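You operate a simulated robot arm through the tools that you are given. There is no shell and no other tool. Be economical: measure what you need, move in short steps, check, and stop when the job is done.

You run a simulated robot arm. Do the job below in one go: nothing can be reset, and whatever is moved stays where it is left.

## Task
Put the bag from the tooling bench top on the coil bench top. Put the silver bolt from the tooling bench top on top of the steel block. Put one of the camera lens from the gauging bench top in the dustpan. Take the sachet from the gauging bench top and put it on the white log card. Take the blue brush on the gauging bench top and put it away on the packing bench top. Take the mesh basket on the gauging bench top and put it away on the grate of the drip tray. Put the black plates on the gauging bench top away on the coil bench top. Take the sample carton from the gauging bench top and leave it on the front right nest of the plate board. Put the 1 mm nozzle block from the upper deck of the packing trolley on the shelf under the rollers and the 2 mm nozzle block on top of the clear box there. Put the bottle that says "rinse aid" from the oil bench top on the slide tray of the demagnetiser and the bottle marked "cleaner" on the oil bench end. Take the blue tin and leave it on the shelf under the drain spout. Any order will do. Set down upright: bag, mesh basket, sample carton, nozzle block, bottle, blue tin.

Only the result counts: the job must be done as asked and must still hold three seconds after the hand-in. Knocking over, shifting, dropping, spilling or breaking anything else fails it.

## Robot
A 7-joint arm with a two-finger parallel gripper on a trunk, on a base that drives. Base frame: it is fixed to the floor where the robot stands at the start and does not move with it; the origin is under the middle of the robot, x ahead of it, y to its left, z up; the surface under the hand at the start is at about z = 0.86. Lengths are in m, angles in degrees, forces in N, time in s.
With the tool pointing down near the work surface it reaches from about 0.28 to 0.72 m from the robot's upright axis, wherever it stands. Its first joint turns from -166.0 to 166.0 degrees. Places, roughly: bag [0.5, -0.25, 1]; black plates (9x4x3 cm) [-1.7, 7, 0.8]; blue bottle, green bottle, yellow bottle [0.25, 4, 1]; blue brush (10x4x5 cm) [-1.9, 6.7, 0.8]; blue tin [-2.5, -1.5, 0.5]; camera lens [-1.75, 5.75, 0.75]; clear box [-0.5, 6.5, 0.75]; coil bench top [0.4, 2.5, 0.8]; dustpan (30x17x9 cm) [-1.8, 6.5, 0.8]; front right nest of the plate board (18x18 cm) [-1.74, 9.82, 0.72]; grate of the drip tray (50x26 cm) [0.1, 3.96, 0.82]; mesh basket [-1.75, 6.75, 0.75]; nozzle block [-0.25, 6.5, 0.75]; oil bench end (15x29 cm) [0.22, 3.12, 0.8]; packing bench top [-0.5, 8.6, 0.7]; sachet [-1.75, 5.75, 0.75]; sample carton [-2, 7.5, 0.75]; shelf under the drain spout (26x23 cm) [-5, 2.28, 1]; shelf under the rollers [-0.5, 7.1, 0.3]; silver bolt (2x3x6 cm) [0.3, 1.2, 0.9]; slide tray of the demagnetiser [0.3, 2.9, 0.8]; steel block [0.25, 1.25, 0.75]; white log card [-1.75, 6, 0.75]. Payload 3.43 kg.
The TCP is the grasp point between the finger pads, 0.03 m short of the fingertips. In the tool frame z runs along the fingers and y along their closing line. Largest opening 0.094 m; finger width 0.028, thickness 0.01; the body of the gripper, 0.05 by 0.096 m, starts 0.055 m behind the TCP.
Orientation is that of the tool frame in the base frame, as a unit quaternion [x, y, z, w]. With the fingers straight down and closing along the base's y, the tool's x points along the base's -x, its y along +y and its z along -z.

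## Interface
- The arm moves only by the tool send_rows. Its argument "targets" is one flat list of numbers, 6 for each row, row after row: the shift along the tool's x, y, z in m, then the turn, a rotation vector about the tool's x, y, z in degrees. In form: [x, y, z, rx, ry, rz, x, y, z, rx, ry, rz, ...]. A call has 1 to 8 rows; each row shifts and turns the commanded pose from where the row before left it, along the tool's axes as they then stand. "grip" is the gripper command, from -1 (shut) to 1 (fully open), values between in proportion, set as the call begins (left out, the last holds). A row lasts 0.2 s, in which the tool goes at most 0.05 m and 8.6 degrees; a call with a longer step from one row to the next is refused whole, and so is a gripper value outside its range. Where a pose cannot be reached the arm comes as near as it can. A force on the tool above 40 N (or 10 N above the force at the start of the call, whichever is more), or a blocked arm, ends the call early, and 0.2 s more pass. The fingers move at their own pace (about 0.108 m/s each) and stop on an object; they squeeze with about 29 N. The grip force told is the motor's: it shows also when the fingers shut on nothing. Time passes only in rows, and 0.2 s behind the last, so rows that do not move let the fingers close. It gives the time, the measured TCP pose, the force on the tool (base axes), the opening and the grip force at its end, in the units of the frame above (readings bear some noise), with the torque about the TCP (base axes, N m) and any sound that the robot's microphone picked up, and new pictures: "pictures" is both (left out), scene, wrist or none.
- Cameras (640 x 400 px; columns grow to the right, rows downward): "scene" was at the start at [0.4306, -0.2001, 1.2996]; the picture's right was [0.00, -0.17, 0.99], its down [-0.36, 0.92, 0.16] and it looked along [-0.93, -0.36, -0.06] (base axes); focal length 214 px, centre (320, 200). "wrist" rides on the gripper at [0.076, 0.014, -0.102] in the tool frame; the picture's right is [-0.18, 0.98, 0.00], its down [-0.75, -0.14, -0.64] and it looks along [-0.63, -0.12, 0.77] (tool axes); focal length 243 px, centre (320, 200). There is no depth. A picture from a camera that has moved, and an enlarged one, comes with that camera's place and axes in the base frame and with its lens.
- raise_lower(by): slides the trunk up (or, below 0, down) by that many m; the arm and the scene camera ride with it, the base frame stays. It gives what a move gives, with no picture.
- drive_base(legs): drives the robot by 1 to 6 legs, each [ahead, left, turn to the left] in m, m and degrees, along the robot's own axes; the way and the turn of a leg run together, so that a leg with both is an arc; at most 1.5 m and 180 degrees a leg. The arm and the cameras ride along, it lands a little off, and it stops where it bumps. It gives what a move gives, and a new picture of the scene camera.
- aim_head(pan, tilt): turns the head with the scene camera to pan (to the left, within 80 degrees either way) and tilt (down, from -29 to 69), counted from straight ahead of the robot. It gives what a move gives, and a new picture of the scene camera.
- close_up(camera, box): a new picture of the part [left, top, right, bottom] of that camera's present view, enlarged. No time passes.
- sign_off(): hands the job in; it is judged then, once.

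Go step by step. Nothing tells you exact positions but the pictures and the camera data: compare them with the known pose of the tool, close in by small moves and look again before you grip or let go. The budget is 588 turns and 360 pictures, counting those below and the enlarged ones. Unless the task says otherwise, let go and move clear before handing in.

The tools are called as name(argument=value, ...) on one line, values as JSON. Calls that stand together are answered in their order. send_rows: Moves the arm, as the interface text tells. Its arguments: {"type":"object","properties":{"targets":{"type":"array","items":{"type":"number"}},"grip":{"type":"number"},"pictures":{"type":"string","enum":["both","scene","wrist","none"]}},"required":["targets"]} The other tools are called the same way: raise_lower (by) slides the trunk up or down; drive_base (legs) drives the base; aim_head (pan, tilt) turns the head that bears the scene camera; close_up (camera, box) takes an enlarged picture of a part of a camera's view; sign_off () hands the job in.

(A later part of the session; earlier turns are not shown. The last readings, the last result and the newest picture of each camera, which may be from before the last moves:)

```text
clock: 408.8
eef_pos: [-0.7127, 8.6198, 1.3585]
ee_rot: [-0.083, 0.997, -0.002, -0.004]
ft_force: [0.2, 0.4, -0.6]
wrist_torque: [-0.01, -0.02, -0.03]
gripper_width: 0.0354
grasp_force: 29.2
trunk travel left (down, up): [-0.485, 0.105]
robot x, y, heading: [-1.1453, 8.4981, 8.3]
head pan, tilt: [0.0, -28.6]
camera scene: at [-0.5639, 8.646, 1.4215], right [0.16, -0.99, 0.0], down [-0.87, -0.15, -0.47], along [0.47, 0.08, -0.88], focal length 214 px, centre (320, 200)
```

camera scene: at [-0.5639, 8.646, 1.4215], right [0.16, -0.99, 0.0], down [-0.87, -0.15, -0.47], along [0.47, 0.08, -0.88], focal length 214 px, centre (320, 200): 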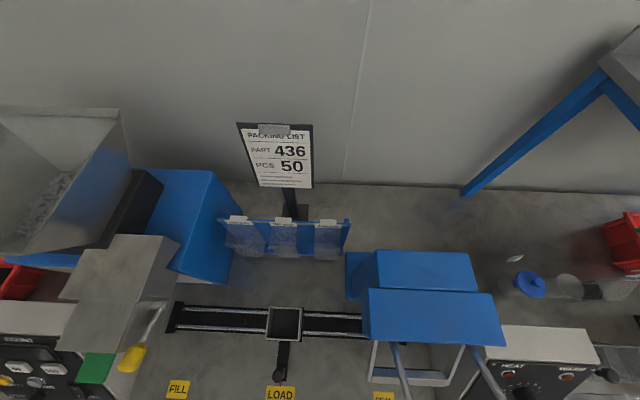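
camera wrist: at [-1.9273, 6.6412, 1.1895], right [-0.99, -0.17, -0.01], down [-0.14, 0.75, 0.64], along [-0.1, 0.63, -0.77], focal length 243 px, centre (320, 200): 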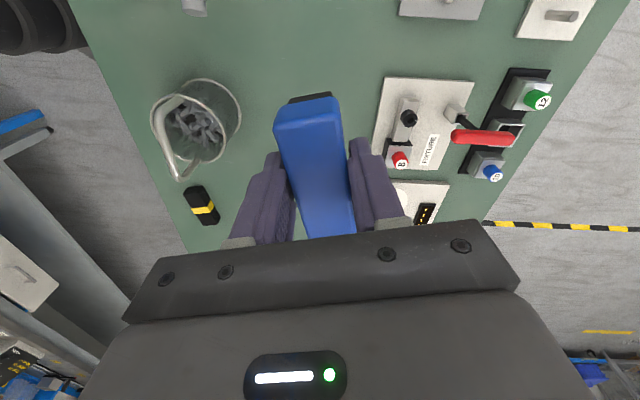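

There's a clear strip on the bench front between the FILL and LOAD labels, centred near (-0.725, 8.85). I'll shift there and turn the brush parallel to the edge.

drive_base(legs=[[0.02, 0.23, 0]])

send_rows(targets=[0, 0, 0, 0, 0, 8.3, 0, 0, 0, 0, 0, 8.3, 0, 0, 0, 0, 0, 8.3, 0, 0, 0, 0, 0, 8.3, 0, 0, 0, 0, 0, 8.3, 0, 0, 0, 0, 0, 8.3, 0, 0, 0, 0, 0, 8.3, 0, 0, 0, 0, 0, 8.3], pictures="none")

send_rows(targets=[0, 0, 0, 0, 0, 8.3, 0, 0, 0, 0, 0, 8.3, 0, 0, 0, 0, 0, 8.3, 0, 0, 0, 0, 0, 8.3], pictures="both")

```text
clock: 410.5
eef_pos: [-0.7277, 8.8558, 1.3583]
ee_rot: [-0.085, 0.996, -0.001, -0.004]
ft_force: [1.0, 0.9, -1.2]
wrist_torque: [-0.05, -0.07, 0.0]
gripper_width: 0.0356
grasp_force: 29.2
trunk travel left (down, up): [-0.485, 0.105]
robot x, y, heading: [-1.1577, 8.7313, 8.9]
head pan, tilt: [0.0, -28.6]
camera scene: at [-0.5796, 8.883, 1.4214], right [0.17, -0.99, 0.0], down [-0.87, -0.15, -0.47], along [0.46, 0.08, -0.88], focal length 214 px, centre (320, 200)
```

scene: 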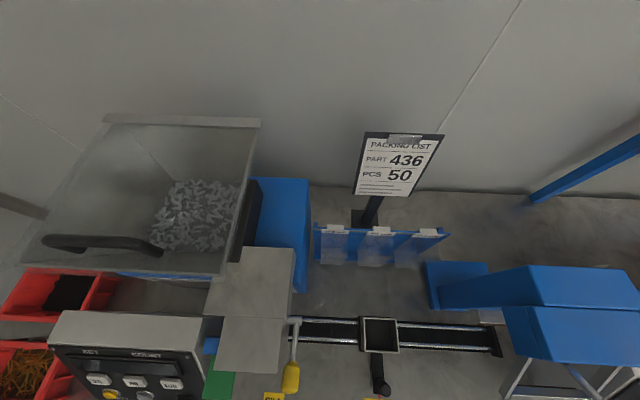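

```text
clock: 412.3
eef_pos: [-0.7273, 8.8547, 1.3581]
ee_rot: [0.476, 0.879, -0.003, -0.003]
ft_force: [-0.2, -0.2, 0.0]
wrist_torque: [-0.04, 0.0, 0.0]
gripper_width: 0.0356
grasp_force: 29.3
trunk travel left (down, up): [-0.485, 0.105]
robot x, y, heading: [-1.1586, 8.7274, 8.6]
head pan, tilt: [0.0, -28.6]
```

```text
clock: 413.3
eef_pos: [-0.7278, 8.8552, 1.3591]
ee_rot: [0.707, 0.707, -0.004, -0.002]
ft_force: [-0.8, 0.4, -1.5]
wrist_torque: [-0.05, 0.0, -0.01]
gripper_width: 0.0352
grasp_force: 29.1
trunk travel left (down, up): [-0.485, 0.105]
robot x, y, heading: [-1.1586, 8.7311, 8.6]
head pan, tilt: [0.0, -28.6]
camera scene: at [-0.7273, 8.7065, 1.4228], right [-1.0, 0.0, 0.01], down [0.0, 0.88, -0.48], along [-0.01, -0.48, -0.88], focal length 214 px, centre (320, 200)
camera wrist: at [-0.7124, 8.9302, 1.4608], right [0.98, -0.18, -0.01], down [-0.14, -0.75, 0.65], along [-0.13, -0.63, -0.76], focal length 243 px, centre (320, 200)
```

scene: 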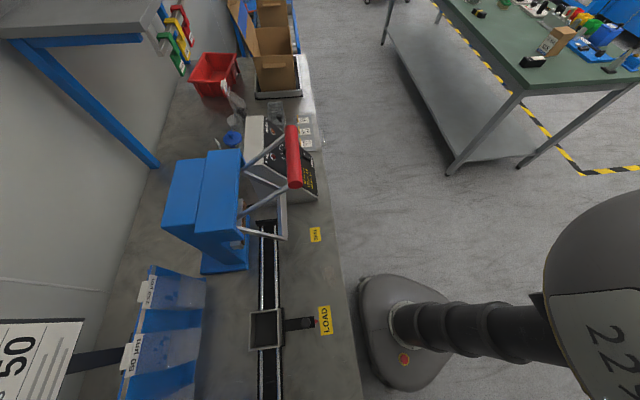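
wrist: 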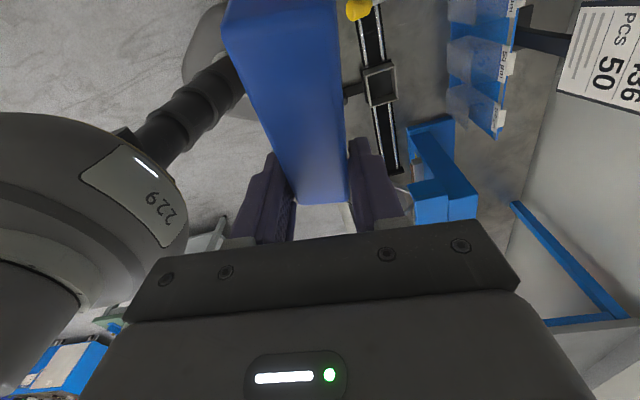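

The bench is at z≈0.727. A yellow lever hangs at (-0.67, 8.91), so I'll set the brush a bit further away at (-0.735, 8.80), folding the head for clearance.

send_rows(targets=[-0.028, -0.003, 0, 0, 0, 0, -0.028, -0.003, 0, 0, 0, 0], pictures="none")

aim_head(pan=0, tilt=45)

raise_lower(by=-0.4)

send_rows(targets=[0, 0, 0.03, 0, 0, 0, 0, 0, 0.03, 0, 0, 0, 0, 0, 0.03, 0, 0, 0], pictures="wrist")

```text
clock: 413.9
eef_pos: [-0.7332, 8.7995, 1.3604]
ee_rot: [0.705, 0.709, -0.004, -0.002]
ft_force: [1.3, 0.3, 0.5]
wrist_torque: [-0.05, 0.02, 0.03]
gripper_width: 0.0355
grasp_force: 29.1
trunk travel left (down, up): [-0.485, 0.105]
robot x, y, heading: [-1.157, 8.7354, 8.7]
head pan, tilt: [0.0, -28.6]
```

```text
clock: 415.4
eef_pos: [-0.7336, 8.8001, 1.3586]
ee_rot: [0.706, 0.708, -0.004, -0.002]
ft_force: [-0.4, -1.0, -1.2]
wrist_torque: [-0.05, -0.03, 0.01]
gripper_width: 0.0355
grasp_force: 29.1
trunk travel left (down, up): [-0.485, 0.105]
robot x, y, heading: [-1.1588, 8.7316, 8.6]
head pan, tilt: [0.0, 45.0]
camera scene: at [-0.7332, 8.7622, 1.4087], right [-1.0, 0.0, 0.01], down [0.01, 0.71, 0.7], along [-0.01, 0.7, -0.71], focal length 214 px, centre (320, 200)
```

scene: 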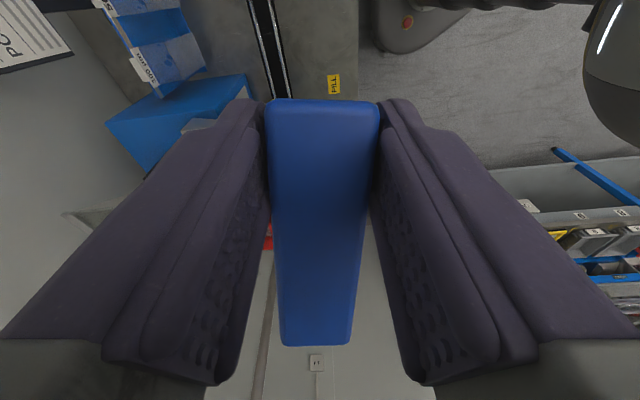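

```text
clock: 419.2
eef_pos: [-0.7332, 8.7997, 0.9591]
ee_rot: [0.707, 0.707, -0.004, -0.002]
ft_force: [1.0, 0.2, 0.1]
wrist_torque: [-0.05, -0.02, -0.02]
gripper_width: 0.0353
grasp_force: 29.2
trunk travel left (down, up): [-0.085, 0.505]
robot x, y, heading: [-1.1587, 8.7352, 8.8]
head pan, tilt: [0.0, 45.0]
```

```text
clock: 420.0
eef_pos: [-0.732, 8.799, 0.8683]
ee_rot: [0.706, 0.708, -0.004, -0.003]
ft_force: [-0.1, -1.0, -0.6]
wrist_torque: [-0.02, 0.01, -0.01]
gripper_width: 0.0355
grasp_force: 29.0
trunk travel left (down, up): [-0.085, 0.505]
robot x, y, heading: [-1.1614, 8.7283, 8.9]
head pan, tilt: [0.0, 45.0]
camera wrist: at [-0.7181, 8.875, 0.9707], right [0.98, -0.18, -0.01], down [-0.13, -0.75, 0.65], along [-0.12, -0.63, -0.76], focal length 243 px, centre (320, 200)
```

wrist: 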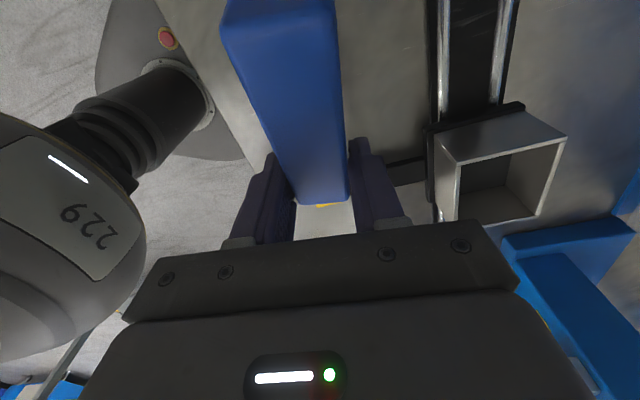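

Clear of the carriage. I'll go down the last 10 cm with care.

send_rows(targets=[0, 0, 0.035, 0, 0, 0, 0, 0, 0.035, 0, 0, 0, 0, 0, 0.012, 0, 0, 0], pictures="none")

send_rows(targets=[0, 0, 0.006, 0, 0, 0], pictures="wrist")

```text
clock: 420.8
eef_pos: [-0.7342, 8.7994, 0.7892]
ee_rot: [0.706, 0.708, -0.002, -0.002]
ft_force: [0.1, 0.0, 25.6]
wrist_torque: [0.0, 0.22, 0.01]
gripper_width: 0.0354
grasp_force: 28.4
trunk travel left (down, up): [-0.085, 0.505]
robot x, y, heading: [-1.1571, 8.7332, 8.7]
head pan, tilt: [0.0, 45.0]
```

```text
clock: 421.2
eef_pos: [-0.7348, 8.7985, 0.7804]
ee_rot: [0.707, 0.708, -0.004, -0.001]
ft_force: [2.5, 0.4, 19.0]
wrist_torque: [0.0, -0.1, -0.03]
gripper_width: 0.0355
grasp_force: 29.0
trunk travel left (down, up): [-0.085, 0.505]
robot x, y, heading: [-1.16, 8.7297, 8.8]
head pan, tilt: [0.0, 45.0]
camera wrist: at [-0.7198, 8.8739, 0.8836], right [0.98, -0.18, -0.01], down [-0.14, -0.75, 0.65], along [-0.12, -0.63, -0.76], focal length 243 px, centre (320, 200)
```

wrist: 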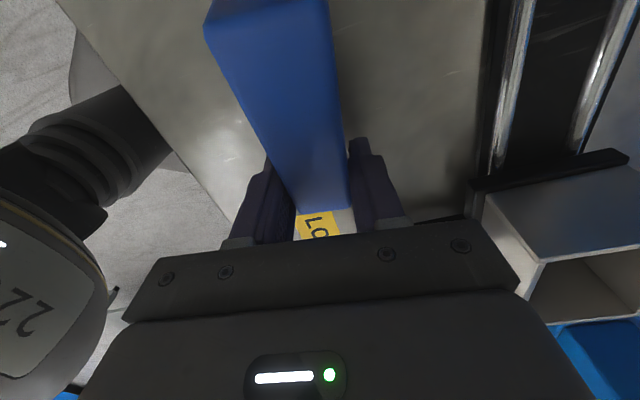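

On the bench. I'll release and rise.

send_rows(targets=[0, 0, -0.003, 0, 0, 0, 0, 0, 0, 0, 0, 0, 0, 0, 0, 0, 0, 0], grip=0.3, pictures="none")

raise_lower(by=0.4)

send_rows(targets=[0, 0, 0, 0, 0, 0], grip=1, pictures="wrist")

```text
clock: 422.0
eef_pos: [-0.7348, 8.7991, 0.7844]
ee_rot: [0.707, 0.707, -0.004, -0.002]
ft_force: [0.6, 0.0, -0.3]
wrist_torque: [0.03, 0.0, -0.01]
gripper_width: 0.0611
grasp_force: 0.1
trunk travel left (down, up): [-0.085, 0.505]
robot x, y, heading: [-1.1565, 8.7322, 8.4]
head pan, tilt: [0.0, 45.0]
```

```text
clock: 425.8
eef_pos: [-0.7357, 8.8001, 1.1831]
ee_rot: [0.707, 0.707, -0.004, -0.002]
ft_force: [-0.5, 0.2, -0.8]
wrist_torque: [-0.02, -0.01, 0.01]
gripper_width: 0.0613
grasp_force: 0.1
trunk travel left (down, up): [-0.485, 0.105]
robot x, y, heading: [-1.1604, 8.7275, 8.9]
head pan, tilt: [0.0, 45.0]
```

```text
clock: 426.2
eef_pos: [-0.7351, 8.7994, 1.1842]
ee_rot: [0.706, 0.708, -0.005, -0.002]
ft_force: [-0.1, 0.6, -1.0]
wrist_torque: [0.02, 0.0, 0.01]
gripper_width: 0.0938
grasp_force: 0.1
trunk travel left (down, up): [-0.485, 0.105]
robot x, y, heading: [-1.1575, 8.7362, 8.8]
head pan, tilt: [0.0, 45.0]
camera wrist: at [-0.7196, 8.8744, 1.2859], right [0.98, -0.18, -0.01], down [-0.13, -0.75, 0.65], along [-0.12, -0.63, -0.76], focal length 243 px, centre (320, 200)
```

wrist: 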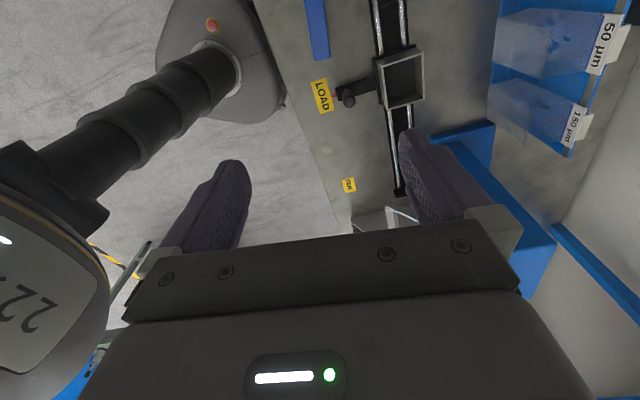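

The brush lies on the packing bench. Next, the sample carton: I'll back off, straighten the tool and turn to the far end of the gauging bench.

drive_base(legs=[[-0.3, 0, 0]])

send_rows(targets=[0, 0, 0, 0, 0, -8.3, 0, 0, 0, 0, 0, -8.3, 0, 0, 0, 0, 0, -8.3, 0, 0, 0, 0, 0, -8.3, 0, 0, 0, 0, 0, -8.3, 0, 0, 0, 0, 0, -8.3, 0, 0, 0, 0, 0, -8.3, 0, 0, 0, 0, 0, -8.3], pictures="none")

send_rows(targets=[0, 0, 0, 0, 0, -8.3, 0, 0, 0, 0, 0, -8.3, 0, 0, 0, 0, 0, -8.3], pictures="none")

aim_head(pan=0, tilt=-29)

drive_base(legs=[[0, 0, 85]])

```text
clock: 428.3
eef_pos: [-1.0378, 8.7519, 1.1834]
ee_rot: [0.706, 0.708, -0.004, -0.002]
ft_force: [0.0, 0.5, 0.5]
wrist_torque: [0.03, -0.04, 0.0]
gripper_width: 0.094
grasp_force: 0.1
trunk travel left (down, up): [-0.485, 0.105]
robot x, y, heading: [-1.4632, 8.6873, 8.8]
head pan, tilt: [0.0, 45.0]
camera scene: at [-1.0368, 8.7152, 1.2337], right [-1.0, 0.0, 0.01], down [0.0, 0.71, 0.71], along [-0.01, 0.71, -0.71], focal length 214 px, centre (320, 200)
```

scene: 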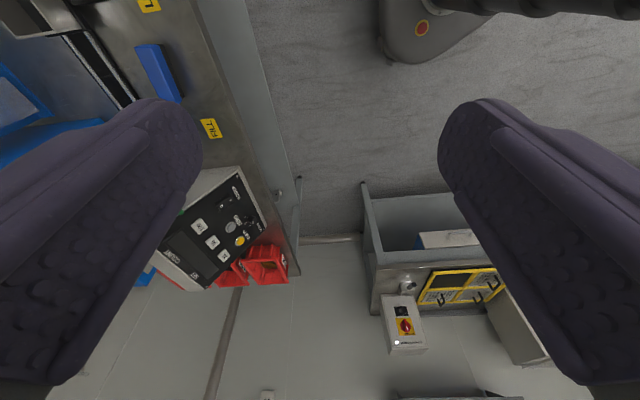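

```text
clock: 430.1
eef_pos: [-1.0351, 8.7525, 1.1827]
ee_rot: [0.203, 0.979, -0.002, -0.005]
ft_force: [0.0, -0.5, 0.2]
wrist_torque: [0.0, -0.03, 0.0]
gripper_width: 0.0939
grasp_force: 0.0
trunk travel left (down, up): [-0.485, 0.105]
robot x, y, heading: [-1.4631, 8.6854, 8.8]
head pan, tilt: [0.0, 45.0]
```

```text
clock: 430.9
eef_pos: [-1.0364, 8.7531, 1.183]
ee_rot: [-0.013, 1.0, -0.001, -0.004]
ft_force: [-0.8, 0.0, -0.8]
wrist_torque: [0.02, -0.01, 0.01]
gripper_width: 0.094
grasp_force: 0.1
trunk travel left (down, up): [-0.485, 0.105]
robot x, y, heading: [-1.4617, 8.6839, 9.0]
head pan, tilt: [0.0, 45.0]
```

```text
clock: 432.4
eef_pos: [-1.0362, 8.753, 1.1839]
ee_rot: [-0.011, 1.0, -0.001, -0.004]
ft_force: [0.3, 0.8, -0.5]
wrist_torque: [0.01, 0.02, -0.02]
gripper_width: 0.0938
grasp_force: 0.1
trunk travel left (down, up): [-0.485, 0.105]
robot x, y, heading: [-1.4602, 8.6837, 8.6]
head pan, tilt: [0.0, -28.6]
camera scene: at [-0.8856, 8.7582, 1.2465], right [0.02, -1.0, 0.0], down [-0.88, -0.02, -0.47], along [0.47, 0.01, -0.88], focal length 214 px, centre (320, 200)
```

scene: 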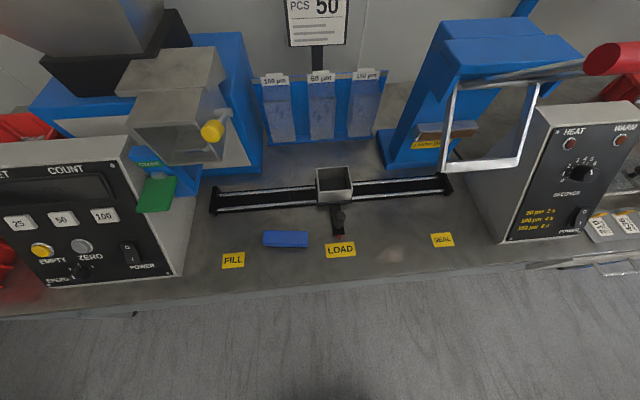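

```text
clock: 436.4
eef_pos: [-1.492, 9.1135, 1.1836]
ee_rot: [-0.685, 0.728, -0.005, -0.002]
ft_force: [0.5, 0.3, -0.4]
wrist_torque: [0.04, -0.02, 0.0]
gripper_width: 0.094
grasp_force: 0.0
trunk travel left (down, up): [-0.485, 0.105]
robot x, y, heading: [-1.4607, 8.6847, 93.9]
head pan, tilt: [0.0, -28.6]
camera scene: at [-1.4829, 9.2649, 1.2465], right [1.0, -0.06, 0.0], down [-0.05, -0.88, -0.47], along [0.03, 0.47, -0.88], focal length 214 px, centre (320, 200)
```

scene: 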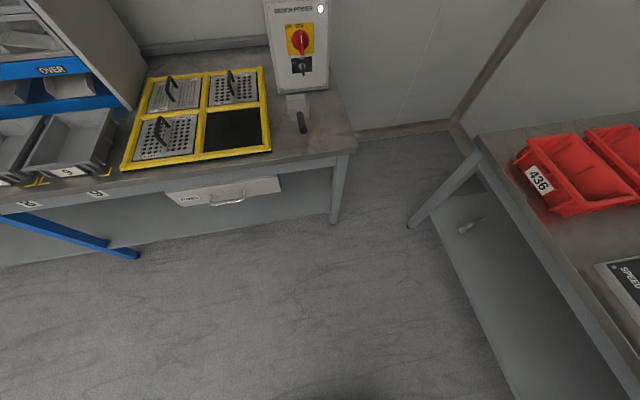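

The brush is placed well, and I see the plate board's empty front-right nest at (-1.744, 9.83). Now to the carton on the gauging bench.

drive_base(legs=[[0, -0.22, 0], [0, 0, 86], [0, 1.25, 0]])

send_rows(targets=[0, 0, 0, 0, 0, 0], pictures="wrist")

```text
clock: 447.7
eef_pos: [-1.6428, 7.436, 1.1835]
ee_rot: [0.999, -0.054, 0.005, -0.002]
ft_force: [0.7, 0.3, 0.4]
wrist_torque: [0.04, -0.01, -0.01]
gripper_width: 0.0937
grasp_force: 0.1
trunk travel left (down, up): [-0.485, 0.105]
robot x, y, heading: [-1.2143, 7.4466, -178.8]
head pan, tilt: [0.0, -28.6]
camera scene: at [-1.792, 7.4538, 1.2465], right [0.11, 0.99, 0.0], down [0.88, -0.1, -0.47], along [-0.47, 0.05, -0.88], focal length 214 px, centre (320, 200)
```

scene: 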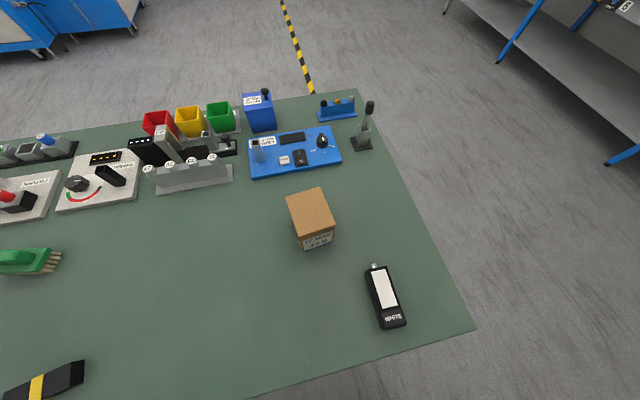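

```text
clock: 448.1
eef_pos: [-1.6406, 7.4354, 1.1836]
ee_rot: [0.998, -0.055, 0.004, 0.0]
ft_force: [0.2, -0.6, 0.0]
wrist_torque: [-0.03, 0.02, 0.0]
gripper_width: 0.0939
grasp_force: 0.1
trunk travel left (down, up): [-0.485, 0.105]
robot x, y, heading: [-1.2151, 7.449, -178.9]
head pan, tilt: [0.0, -28.6]
camera wrist: at [-1.569, 7.412, 1.2872], right [-0.29, -0.96, 0.0], down [-0.74, 0.22, 0.64], along [-0.61, 0.19, -0.77], focal length 243 px, centre (320, 200)
```

wrist: 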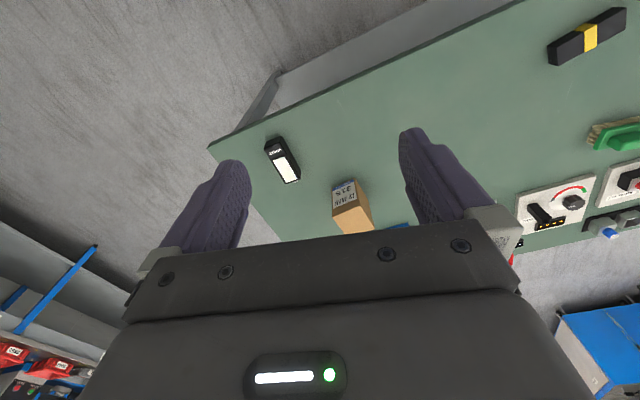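

close_up(camera="scene", box=[260, 170, 370, 270])

close_up(camera="wrist", box=[290, 150, 420, 250])

```text
4.00 times, centred on (315, 220) of scene
camera zoom: at [-1.7921, 7.4539, 1.2465], right [0.11, 0.99, 0.0], down [0.88, -0.1, -0.47], along [-0.47, 0.05, -0.88], focal length 858 px, centre (340, 120)
```

zoom: 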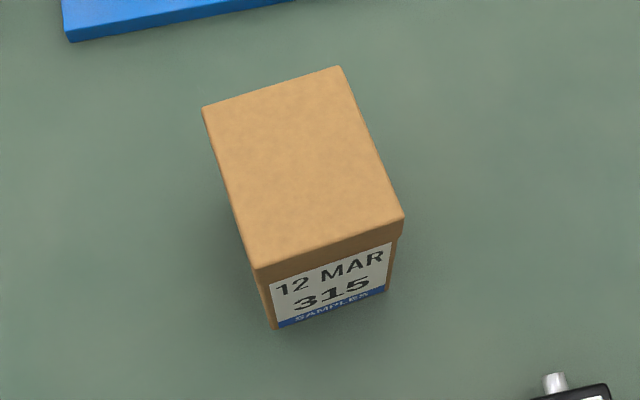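

```text
4.00 times, centred on (355, 200) of wrist
camera zoom: at [-1.569, 7.412, 1.2872], right [-0.29, -0.96, 0.0], down [-0.74, 0.22, 0.64], along [-0.61, 0.19, -0.77], focal length 970 px, centre (180, 200)
```

zoom: 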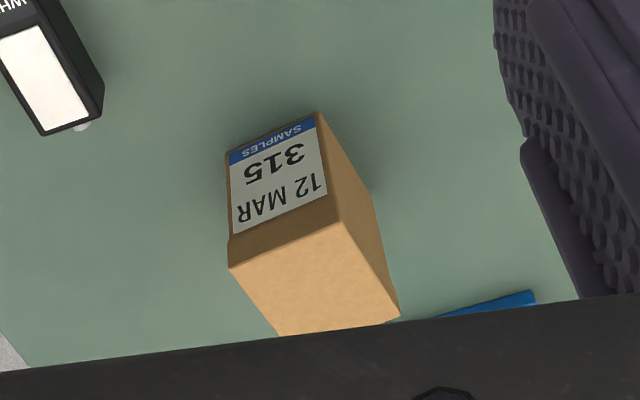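

The carton stands upright with its top centred at (-1.959, 7.454), turned about 14°. I'll rebalance heights, drive closer and align across its 66 mm width.

send_rows(targets=[0, 0, -0.04, 0, 0, -7, 0, 0, -0.04, 0, 0, -7, 0, 0, -0.04, 0, 0, -6.8, 0, 0, -0.04, 0, 0, 0], pictures="none")

raise_lower(by=-0.22)

drive_base(legs=[[0.1, 0, 0]])

```text
clock: 449.1
eef_pos: [-1.642, 7.4351, 1.3463]
ee_rot: [0.992, 0.127, 0.004, -0.001]
ft_force: [1.4, -0.2, 0.4]
wrist_torque: [0.0, -0.03, 0.04]
gripper_width: 0.0942
grasp_force: 0.1
trunk travel left (down, up): [-0.485, 0.105]
robot x, y, heading: [-1.2142, 7.4484, -179.1]
head pan, tilt: [0.0, -28.6]
```

```text
clock: 451.4
eef_pos: [-1.6429, 7.4358, 1.125]
ee_rot: [0.992, 0.126, 0.005, 0.0]
ft_force: [-0.6, -0.2, -1.2]
wrist_torque: [0.02, -0.01, -0.02]
gripper_width: 0.094
grasp_force: 0.2
trunk travel left (down, up): [-0.265, 0.325]
robot x, y, heading: [-1.2164, 7.4439, -179.1]
head pan, tilt: [0.0, -28.6]
```

```text
clock: 452.6
eef_pos: [-1.7452, 7.4334, 1.1245]
ee_rot: [0.992, 0.126, 0.005, 0.0]
ft_force: [-0.7, -0.4, -0.4]
wrist_torque: [-0.01, -0.05, -0.02]
gripper_width: 0.0941
grasp_force: 0.0
trunk travel left (down, up): [-0.265, 0.325]
robot x, y, heading: [-1.3115, 7.449, -178.8]
head pan, tilt: [0.0, -28.6]
camera scene: at [-1.8905, 7.3971, 1.1871], right [-0.25, 0.97, 0.0], down [0.85, 0.22, -0.47], along [-0.45, -0.12, -0.88], focal length 214 px, centre (320, 200)
```

scene: 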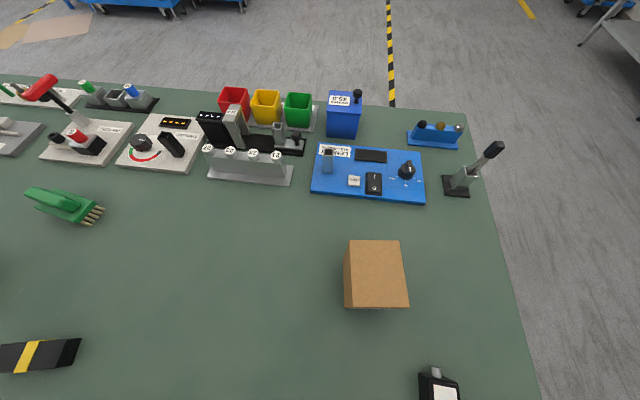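

Refined: carton centre (-1.948, 7.452), top z≈0.92. I'll move above it and check.

send_rows(targets=[-0.0382, -0.0137, 0, 0, 0, 0, -0.0382, -0.0137, 0, 0, 0, 0, -0.0382, -0.0137, 0, 0, 0, 0, -0.0382, -0.0137, 0, 0, 0, 0, -0.0382, -0.0137, 0, 0, 0, 0, 0, 0, 0.04, 0, 0, 0], pictures="wrist")

```text
clock: 454.0
eef_pos: [-1.9473, 7.4531, 1.084]
ee_rot: [0.992, 0.126, 0.004, 0.0]
ft_force: [0.3, -0.2, -0.1]
wrist_torque: [-0.01, 0.02, 0.03]
gripper_width: 0.0942
grasp_force: 0.0
trunk travel left (down, up): [-0.265, 0.325]
robot x, y, heading: [-1.3148, 7.443, -179.3]
head pan, tilt: [0.0, -28.6]
camera wrist: at [-1.8705, 7.4574, 1.1861], right [0.07, -1.0, 0.0], down [-0.77, -0.05, 0.63], along [-0.63, -0.04, -0.77], focal length 243 px, centre (320, 200)
```

wrist: 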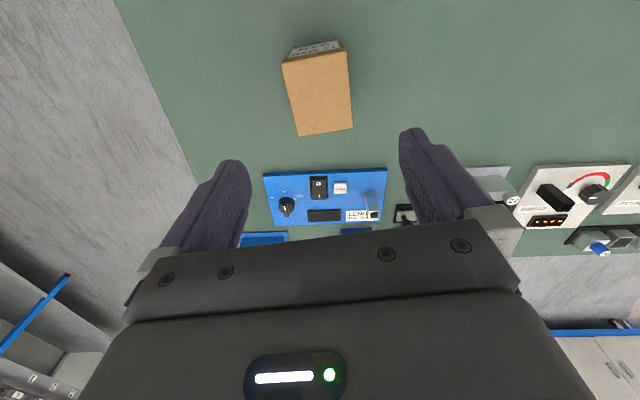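

Centred. I'll descend and grip.

send_rows(targets=[0, 0, 0.048, 0, 0, 0, 0, 0, 0.048, 0, 0, 0, 0, 0, 0.048, 0, 0, 0, 0, 0, 0.046, 0, 0, 0], pictures="wrist")

```text
clock: 455.0
eef_pos: [-1.9412, 7.4516, 0.8912]
ee_rot: [0.992, 0.127, 0.004, -0.001]
ft_force: [0.4, -0.9, 0.5]
wrist_torque: [0.0, 0.0, 0.01]
gripper_width: 0.0939
grasp_force: 0.0
trunk travel left (down, up): [-0.265, 0.325]
robot x, y, heading: [-1.3117, 7.4433, -179.2]
head pan, tilt: [0.0, -28.6]
camera wrist: at [-1.865, 7.4561, 0.9945], right [0.07, -1.0, 0.0], down [-0.77, -0.05, 0.64], along [-0.63, -0.04, -0.77], focal length 243 px, centre (320, 200)
```

wrist: 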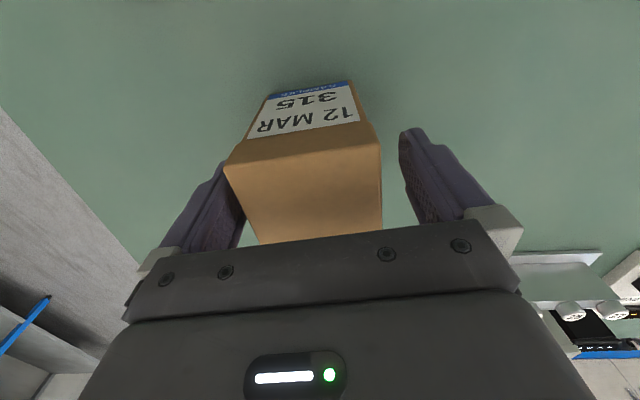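

send_rows(targets=[0, -0.006, 0, 0, 0, 0, 0, 0, 0, 0, 0, 0, 0, 0, 0, 0, 0, 0, 0, 0, 0, 0, 0, 0], grip=-1, pictures="none")

send_rows(targets=[0, 0, -0.015, 0, 0, 0, 0, 0, -0.03, 0, 0, 0, 0, 0, -0.04, 0, 0, 0, 0, 0, -0.04, 0, 0, 0, 0, 0, -0.04, 0, 0, 0, 0, 0, -0.04, 0, 0, 0], pictures="wrist")

```text
clock: 456.0
eef_pos: [-1.9434, 7.4582, 0.8916]
ee_rot: [0.992, 0.126, 0.004, 0.0]
ft_force: [-0.7, 0.5, 0.2]
wrist_torque: [-0.01, 0.05, 0.01]
gripper_width: 0.0725
grasp_force: 28.9
trunk travel left (down, up): [-0.265, 0.325]
robot x, y, heading: [-1.3145, 7.4471, -179.0]
head pan, tilt: [0.0, -28.6]
```

```text
clock: 457.4
eef_pos: [-1.9432, 7.4579, 1.0975]
ee_rot: [0.992, 0.126, 0.006, 0.001]
ft_force: [0.4, 0.4, -4.3]
wrist_torque: [0.02, -0.07, -0.02]
gripper_width: 0.0725
grasp_force: 29.0
trunk travel left (down, up): [-0.265, 0.325]
robot x, y, heading: [-1.3156, 7.4431, -179.0]
head pan, tilt: [0.0, -28.6]
camera wrist: at [-1.8681, 7.462, 1.2021], right [0.07, -1.0, 0.0], down [-0.77, -0.05, 0.63], along [-0.63, -0.04, -0.77], focal length 243 px, centre (320, 200)
```

wrist: 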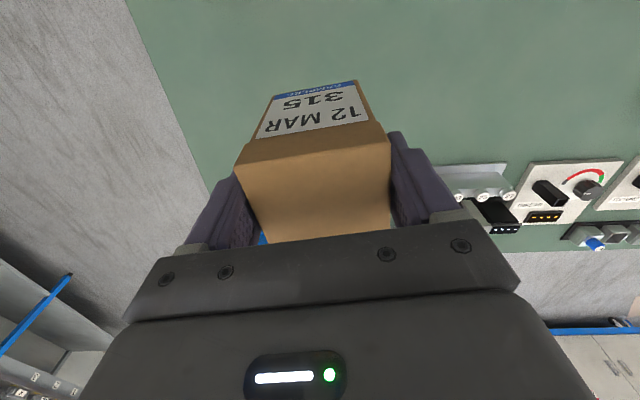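

The carton is held. I'll draw it in, back off and carry it round to the plate board.

send_rows(targets=[0.035, 0.009, -0.01, 0, 0, 0, 0.035, 0.009, -0.01, 0, 0, 0, 0.035, 0.009, -0.01, 0, 0, 0, 0.035, 0.009, -0.01, 0, 0, 0, 0.035, 0.009, 0, 0, 0, 0], pictures="none")

drive_base(legs=[[-0.15, 0, 0], [0, -1.0, 0], [0, 0, -91], [0, 0.5, 0]])

```text
clock: 458.6
eef_pos: [-1.7654, 7.4568, 1.1405]
ee_rot: [0.992, 0.126, 0.004, 0.0]
ft_force: [-0.5, 0.7, -4.3]
wrist_torque: [0.02, -0.08, 0.02]
gripper_width: 0.0722
grasp_force: 29.4
trunk travel left (down, up): [-0.265, 0.325]
robot x, y, heading: [-1.3133, 7.4456, -178.8]
head pan, tilt: [0.0, -28.6]
```

```text
clock: 471.1
eef_pos: [-1.6406, 8.9026, 1.1403]
ee_rot: [0.782, -0.624, 0.004, 0.002]
ft_force: [-0.4, 0.6, -4.6]
wrist_torque: [-0.04, -0.04, 0.0]
gripper_width: 0.0724
grasp_force: 29.0
trunk travel left (down, up): [-0.265, 0.325]
robot x, y, heading: [-1.6631, 8.4534, 89.2]
head pan, tilt: [0.0, -28.6]
camera scene: at [-1.6736, 9.051, 1.203], right [0.98, 0.22, 0.0], down [0.19, -0.86, -0.47], along [-0.1, 0.46, -0.88], focal length 214 px, centre (320, 200)
```

scene: 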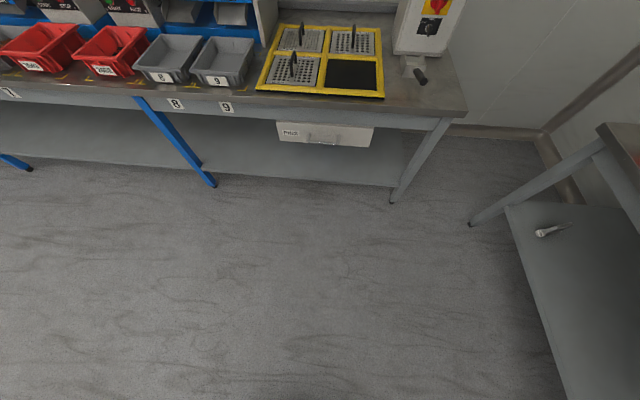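

The empty nest is straight ahead. I'll drive in.

drive_base(legs=[[0.9, 0.09, 0]])

send_rows(targets=[0, 0, 0, 0, 0, 0], pictures="wrist")

```text
clock: 475.9
eef_pos: [-1.7067, 9.8068, 1.1404]
ee_rot: [0.777, -0.629, 0.003, 0.004]
ft_force: [-0.1, 1.0, -4.8]
wrist_torque: [-0.06, 0.01, 0.0]
gripper_width: 0.0722
grasp_force: 28.2
trunk travel left (down, up): [-0.265, 0.325]
robot x, y, heading: [-1.7321, 9.3523, 88.8]
head pan, tilt: [0.0, -28.6]
camera scene: at [-1.7383, 9.9539, 1.2028], right [0.98, 0.21, 0.0], down [0.18, -0.86, -0.47], along [-0.1, 0.46, -0.88], focal length 214 px, centre (320, 200)
```

scene: 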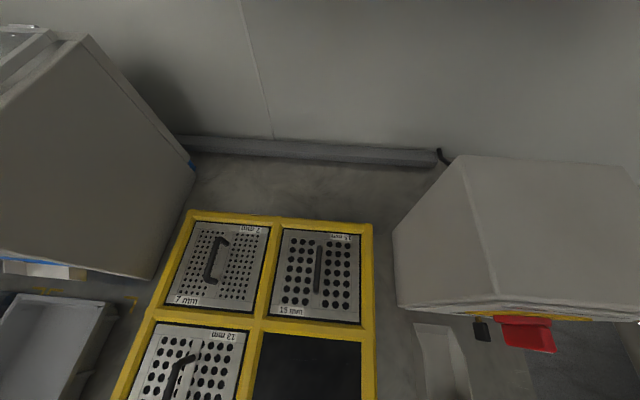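

```text
clock: 476.2
eef_pos: [-1.7062, 9.8046, 1.1398]
ee_rot: [0.778, -0.629, 0.003, 0.004]
ft_force: [0.3, 0.2, -3.4]
wrist_torque: [-0.07, -0.03, 0.01]
gripper_width: 0.0721
grasp_force: 29.1
trunk travel left (down, up): [-0.265, 0.325]
robot x, y, heading: [-1.7385, 9.3523, 88.5]
head pan, tilt: [0.0, -28.6]
camera wrist: at [-1.7047, 9.7271, 1.2438], right [-1.0, -0.03, 0.0], down [-0.02, 0.77, 0.63], along [-0.02, 0.63, -0.77], focal length 243 px, centre (320, 200)
```

wrist: 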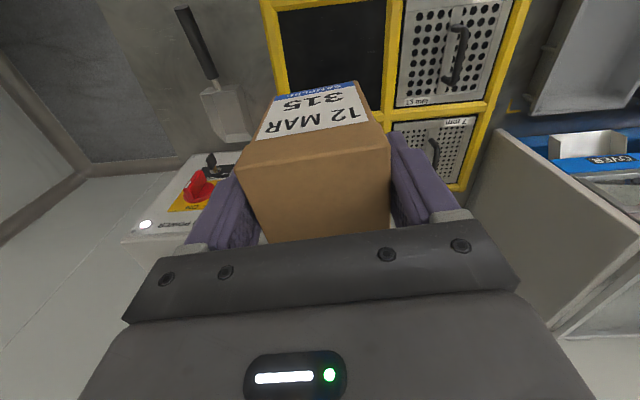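

The nest centre is at (-1.735, 9.818). I'll correct by about 3 cm and lower.

send_rows(targets=[-0.0187, 0.0257, 0, 0, 0, 0], pictures="none")

raise_lower(by=-0.25)

send_rows(targets=[0, 0, 0.02, 0, 0, 0], pictures="wrist")

```text
clock: 476.6
eef_pos: [-1.7369, 9.8192, 1.1396]
ee_rot: [0.778, -0.628, 0.003, 0.004]
ft_force: [-0.3, -0.5, -4.3]
wrist_torque: [-0.09, -0.04, -0.02]
gripper_width: 0.0723
grasp_force: 28.6
trunk travel left (down, up): [-0.265, 0.325]
robot x, y, heading: [-1.7386, 9.3512, 88.6]
head pan, tilt: [0.0, -28.6]
```

```text
clock: 479.2
eef_pos: [-1.7366, 9.8178, 0.8905]
ee_rot: [0.778, -0.628, 0.004, 0.004]
ft_force: [0.5, -0.8, -4.7]
wrist_torque: [-0.02, -0.02, 0.02]
gripper_width: 0.0724
grasp_force: 29.0
trunk travel left (down, up): [-0.015, 0.575]
robot x, y, heading: [-1.7366, 9.3526, 88.5]
head pan, tilt: [0.0, -28.6]
```

```text
clock: 479.6
eef_pos: [-1.7364, 9.8185, 0.8706]
ee_rot: [0.778, -0.629, 0.004, 0.004]
ft_force: [0.2, -0.5, -4.3]
wrist_torque: [-0.02, 0.0, -0.01]
gripper_width: 0.0721
grasp_force: 29.3
trunk travel left (down, up): [-0.015, 0.575]
robot x, y, heading: [-1.7383, 9.3504, 88.4]
head pan, tilt: [0.0, -28.6]
camera wrist: at [-1.7344, 9.7402, 0.9744], right [-1.0, -0.03, 0.0], down [-0.02, 0.77, 0.63], along [-0.02, 0.63, -0.77], focal length 243 px, centre (320, 200)
```

wrist: 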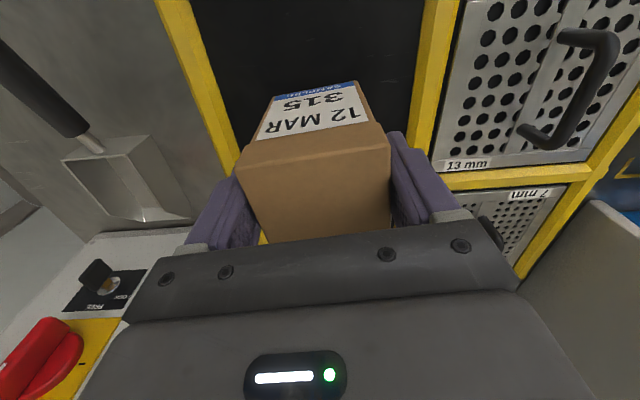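

send_rows(targets=[0, 0, 0.02, 0, 0, 0, 0, 0, 0.015, 0, 0, 0, 0, 0, 0.005, 0, 0, 0], pictures="none")

send_rows(targets=[0, 0, 0.004, 0, 0, 0], pictures="none")

send_rows(targets=[0, 0, 0.003, 0, 0, 0], pictures="none")

```text
clock: 480.4
eef_pos: [-1.7371, 9.8172, 0.8309]
ee_rot: [0.777, -0.629, 0.003, 0.003]
ft_force: [0.3, 0.3, -3.9]
wrist_torque: [-0.07, -0.04, -0.03]
gripper_width: 0.0726
grasp_force: 29.0
trunk travel left (down, up): [-0.015, 0.575]
robot x, y, heading: [-1.7363, 9.3504, 88.7]
head pan, tilt: [0.0, -28.6]
```

```text
clock: 480.8
eef_pos: [-1.7358, 9.8178, 0.8259]
ee_rot: [0.778, -0.628, 0.003, 0.004]
ft_force: [-0.9, 0.3, -3.8]
wrist_torque: [-0.06, -0.01, 0.01]
gripper_width: 0.0721
grasp_force: 29.1
trunk travel left (down, up): [-0.015, 0.575]
robot x, y, heading: [-1.7393, 9.351, 88.7]
head pan, tilt: [0.0, -28.6]
```

```text
clock: 481.2
eef_pos: [-1.7359, 9.8178, 0.8225]
ee_rot: [0.778, -0.628, 0.002, 0.004]
ft_force: [0.4, 0.1, -4.3]
wrist_torque: [-0.08, -0.03, 0.03]
gripper_width: 0.0725
grasp_force: 29.7
trunk travel left (down, up): [-0.015, 0.575]
robot x, y, heading: [-1.7356, 9.3557, 88.3]
head pan, tilt: [0.0, -28.6]
```

send_rows(targets=[0, 0, 0.003, 0, 0, 0], pictures="none")

send_rows(targets=[0, 0, 0.003, 0, 0, 0], pictures="none")

send_rows(targets=[0, 0, 0.003, 0, 0, 0], pictures="none")

```text
clock: 481.6
eef_pos: [-1.7349, 9.8171, 0.8224]
ee_rot: [0.778, -0.629, 0.002, 0.002]
ft_force: [-1.1, -1.6, 15.7]
wrist_torque: [-0.64, -0.12, -0.03]
gripper_width: 0.0723
grasp_force: 28.9
trunk travel left (down, up): [-0.015, 0.575]
robot x, y, heading: [-1.7411, 9.3509, 88.7]
head pan, tilt: [0.0, -28.6]
```

```text
clock: 482.0
eef_pos: [-1.7362, 9.8177, 0.8201]
ee_rot: [0.778, -0.629, 0.002, 0.001]
ft_force: [2.7, 1.2, 24.5]
wrist_torque: [0.0, -0.04, 0.05]
gripper_width: 0.0722
grasp_force: 28.9
trunk travel left (down, up): [-0.015, 0.575]
robot x, y, heading: [-1.7381, 9.3532, 88.6]
head pan, tilt: [0.0, -28.6]
```

```text
clock: 482.4
eef_pos: [-1.7363, 9.8164, 0.8148]
ee_rot: [0.778, -0.628, 0.003, 0.003]
ft_force: [5.5, 2.1, 24.1]
wrist_torque: [0.07, -0.04, 0.07]
gripper_width: 0.0724
grasp_force: 29.3
trunk travel left (down, up): [-0.015, 0.575]
robot x, y, heading: [-1.7388, 9.3508, 88.5]
head pan, tilt: [0.0, -28.6]
```

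The carton is seated in the nest. I'll release and rise.

send_rows(targets=[0, 0, -0.003, 0, 0, 0, 0, 0, 0, 0, 0, 0, 0, 0, 0, 0, 0, 0], grip=1, pictures="none")

raise_lower(by=0.35)

drive_base(legs=[[-0.5, 0, 0]])

```text
clock: 483.2
eef_pos: [-1.7371, 9.8178, 0.8173]
ee_rot: [0.778, -0.629, 0.004, 0.003]
ft_force: [0.3, -0.2, -0.1]
wrist_torque: [0.0, 0.02, 0.0]
gripper_width: 0.0943
grasp_force: 0.1
trunk travel left (down, up): [-0.015, 0.575]
robot x, y, heading: [-1.7366, 9.3498, 88.3]
head pan, tilt: [0.0, -28.6]
```

```text
clock: 486.6
eef_pos: [-1.736, 9.8174, 1.1674]
ee_rot: [0.778, -0.629, 0.004, 0.003]
ft_force: [-0.1, 0.0, -0.5]
wrist_torque: [-0.01, -0.02, 0.02]
gripper_width: 0.0939
grasp_force: 0.0
trunk travel left (down, up): [-0.365, 0.225]
robot x, y, heading: [-1.741, 9.3497, 88.7]
head pan, tilt: [0.0, -28.6]
```

```text
clock: 489.6
eef_pos: [-1.7502, 9.3125, 1.1685]
ee_rot: [0.78, -0.626, 0.003, 0.003]
ft_force: [0.1, 0.4, 0.0]
wrist_torque: [0.03, 0.02, 0.0]
gripper_width: 0.094
grasp_force: 0.0
trunk travel left (down, up): [-0.365, 0.225]
robot x, y, heading: [-1.7502, 8.8486, 89.0]
head pan, tilt: [0.0, -28.6]
camera scene: at [-1.7821, 9.4612, 1.2307], right [0.98, 0.22, 0.0], down [0.19, -0.86, -0.47], along [-0.1, 0.46, -0.88], focal length 214 px, centre (320, 200)
```

scene: 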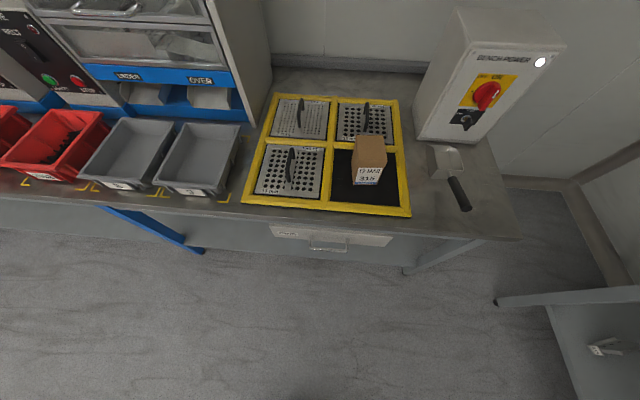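

The carton stands in the front-right nest. Next, the nozzle blocks on the packing trolley: I'll fix the tool yaw and go back down the aisle.

send_rows(targets=[0, 0, 0, 0, 0, 6.7, 0, 0, 0, 0, 0, 6.7], pictures="none")

drive_base(legs=[[0, -0.65, 0], [0, 0, 179], [1.3, 0, 0], [0.95, 0, 0]])

```text
clock: 490.2
eef_pos: [-1.7501, 9.3123, 1.1675]
ee_rot: [-0.701, 0.713, -0.004, -0.002]
ft_force: [0.1, -0.3, 0.4]
wrist_torque: [0.03, 0.03, 0.02]
gripper_width: 0.0942
grasp_force: 0.0
trunk travel left (down, up): [-0.365, 0.225]
robot x, y, heading: [-1.7469, 8.847, 89.1]
head pan, tilt: [0.0, -28.6]
```

```text
clock: 511.8
eef_pos: [-1.3383, 6.1143, 1.1681]
ee_rot: [0.74, 0.673, 0.004, -0.005]
ft_force: [0.3, 0.4, 0.1]
wrist_torque: [-0.01, 0.01, 0.01]
gripper_width: 0.094
grasp_force: 0.0
trunk travel left (down, up): [-0.365, 0.225]
robot x, y, heading: [-1.3024, 6.5753, -95.7]
head pan, tilt: [0.0, -28.6]
camera scene: at [-1.353, 5.9652, 1.2305], right [-1.0, 0.09, 0.0], down [0.08, 0.88, -0.47], along [-0.05, -0.47, -0.88], focal length 214 px, centre (320, 200)
```

scene: 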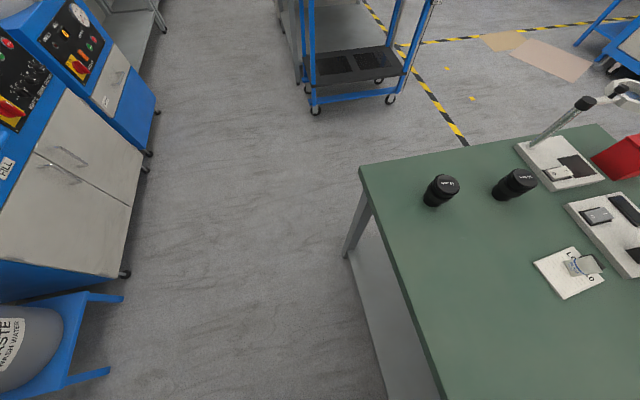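

drive_base(legs=[[0, 0, 95.7], [0.2, 0, 0]])

send_rows(targets=[0, 0, 0, 0, 0, 0], pictures="wrist")

```text
clock: 517.4
eef_pos: [-0.6398, 6.5959, 1.1669]
ee_rot: [-0.007, 1.0, -0.001, -0.006]
ft_force: [0.2, -0.1, -0.3]
wrist_torque: [0.01, 0.02, 0.0]
gripper_width: 0.0939
grasp_force: 0.0
trunk travel left (down, up): [-0.365, 0.225]
robot x, y, heading: [-1.1102, 6.5799, 0.7]
head pan, tilt: [0.0, -28.6]
camera scene: at [-0.4897, 6.6003, 1.23], right [0.01, -1.0, 0.0], down [-0.88, -0.01, -0.47], along [0.47, 0.01, -0.88], focal length 214 px, centre (320, 200)
```

scene: 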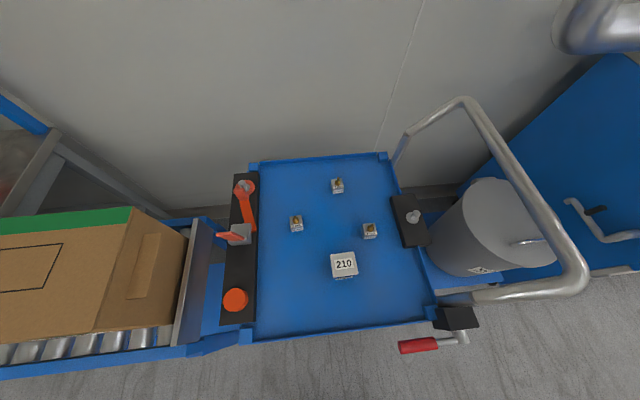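

```text
clock: 517.8
eef_pos: [-0.6416, 6.5958, 1.1668]
ee_rot: [-0.007, 1.0, -0.001, -0.004]
ft_force: [0.8, -0.4, -0.2]
wrist_torque: [-0.02, 0.03, 0.01]
gripper_width: 0.0941
grasp_force: 0.0
trunk travel left (down, up): [-0.365, 0.225]
robot x, y, heading: [-1.1074, 6.5791, 0.7]
head pan, tilt: [0.0, -28.6]
camera wrist: at [-0.7165, 6.6087, 1.2714], right [0.17, 0.99, 0.0], down [0.76, -0.13, 0.64], along [0.63, -0.11, -0.77], focal length 243 px, centre (320, 200)
```

wrist: 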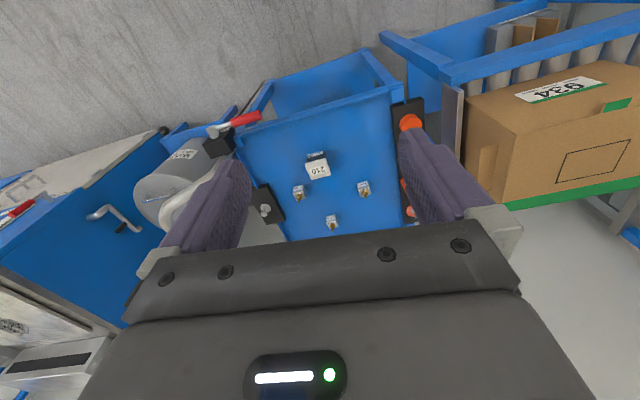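

close_up(camera="scene", box=[280, 165, 400, 290])

close_up(camera="wrist", box=[270, 140, 400, 240])

```text
3.20 times, centred on (340, 228) of scene
camera zoom: at [-0.4905, 6.6003, 1.2306], right [0.01, -1.0, 0.0], down [-0.88, -0.01, -0.47], along [0.47, 0.01, -0.88], focal length 686 px, centre (256, 112)
```

zoom: 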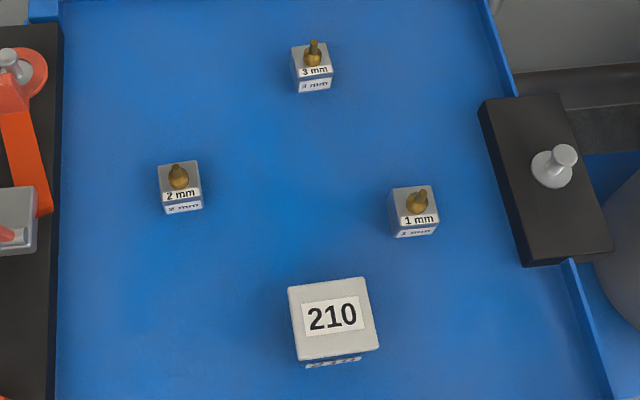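

```text
4.00 times, centred on (335, 190) of wrist
camera zoom: at [-0.7165, 6.6087, 1.2714], right [0.17, 0.99, 0.0], down [0.76, -0.13, 0.64], along [0.63, -0.11, -0.77], focal length 970 px, centre (260, 240)
```

zoom: 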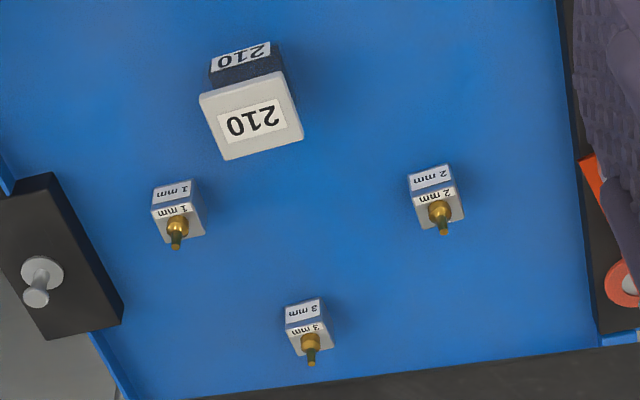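

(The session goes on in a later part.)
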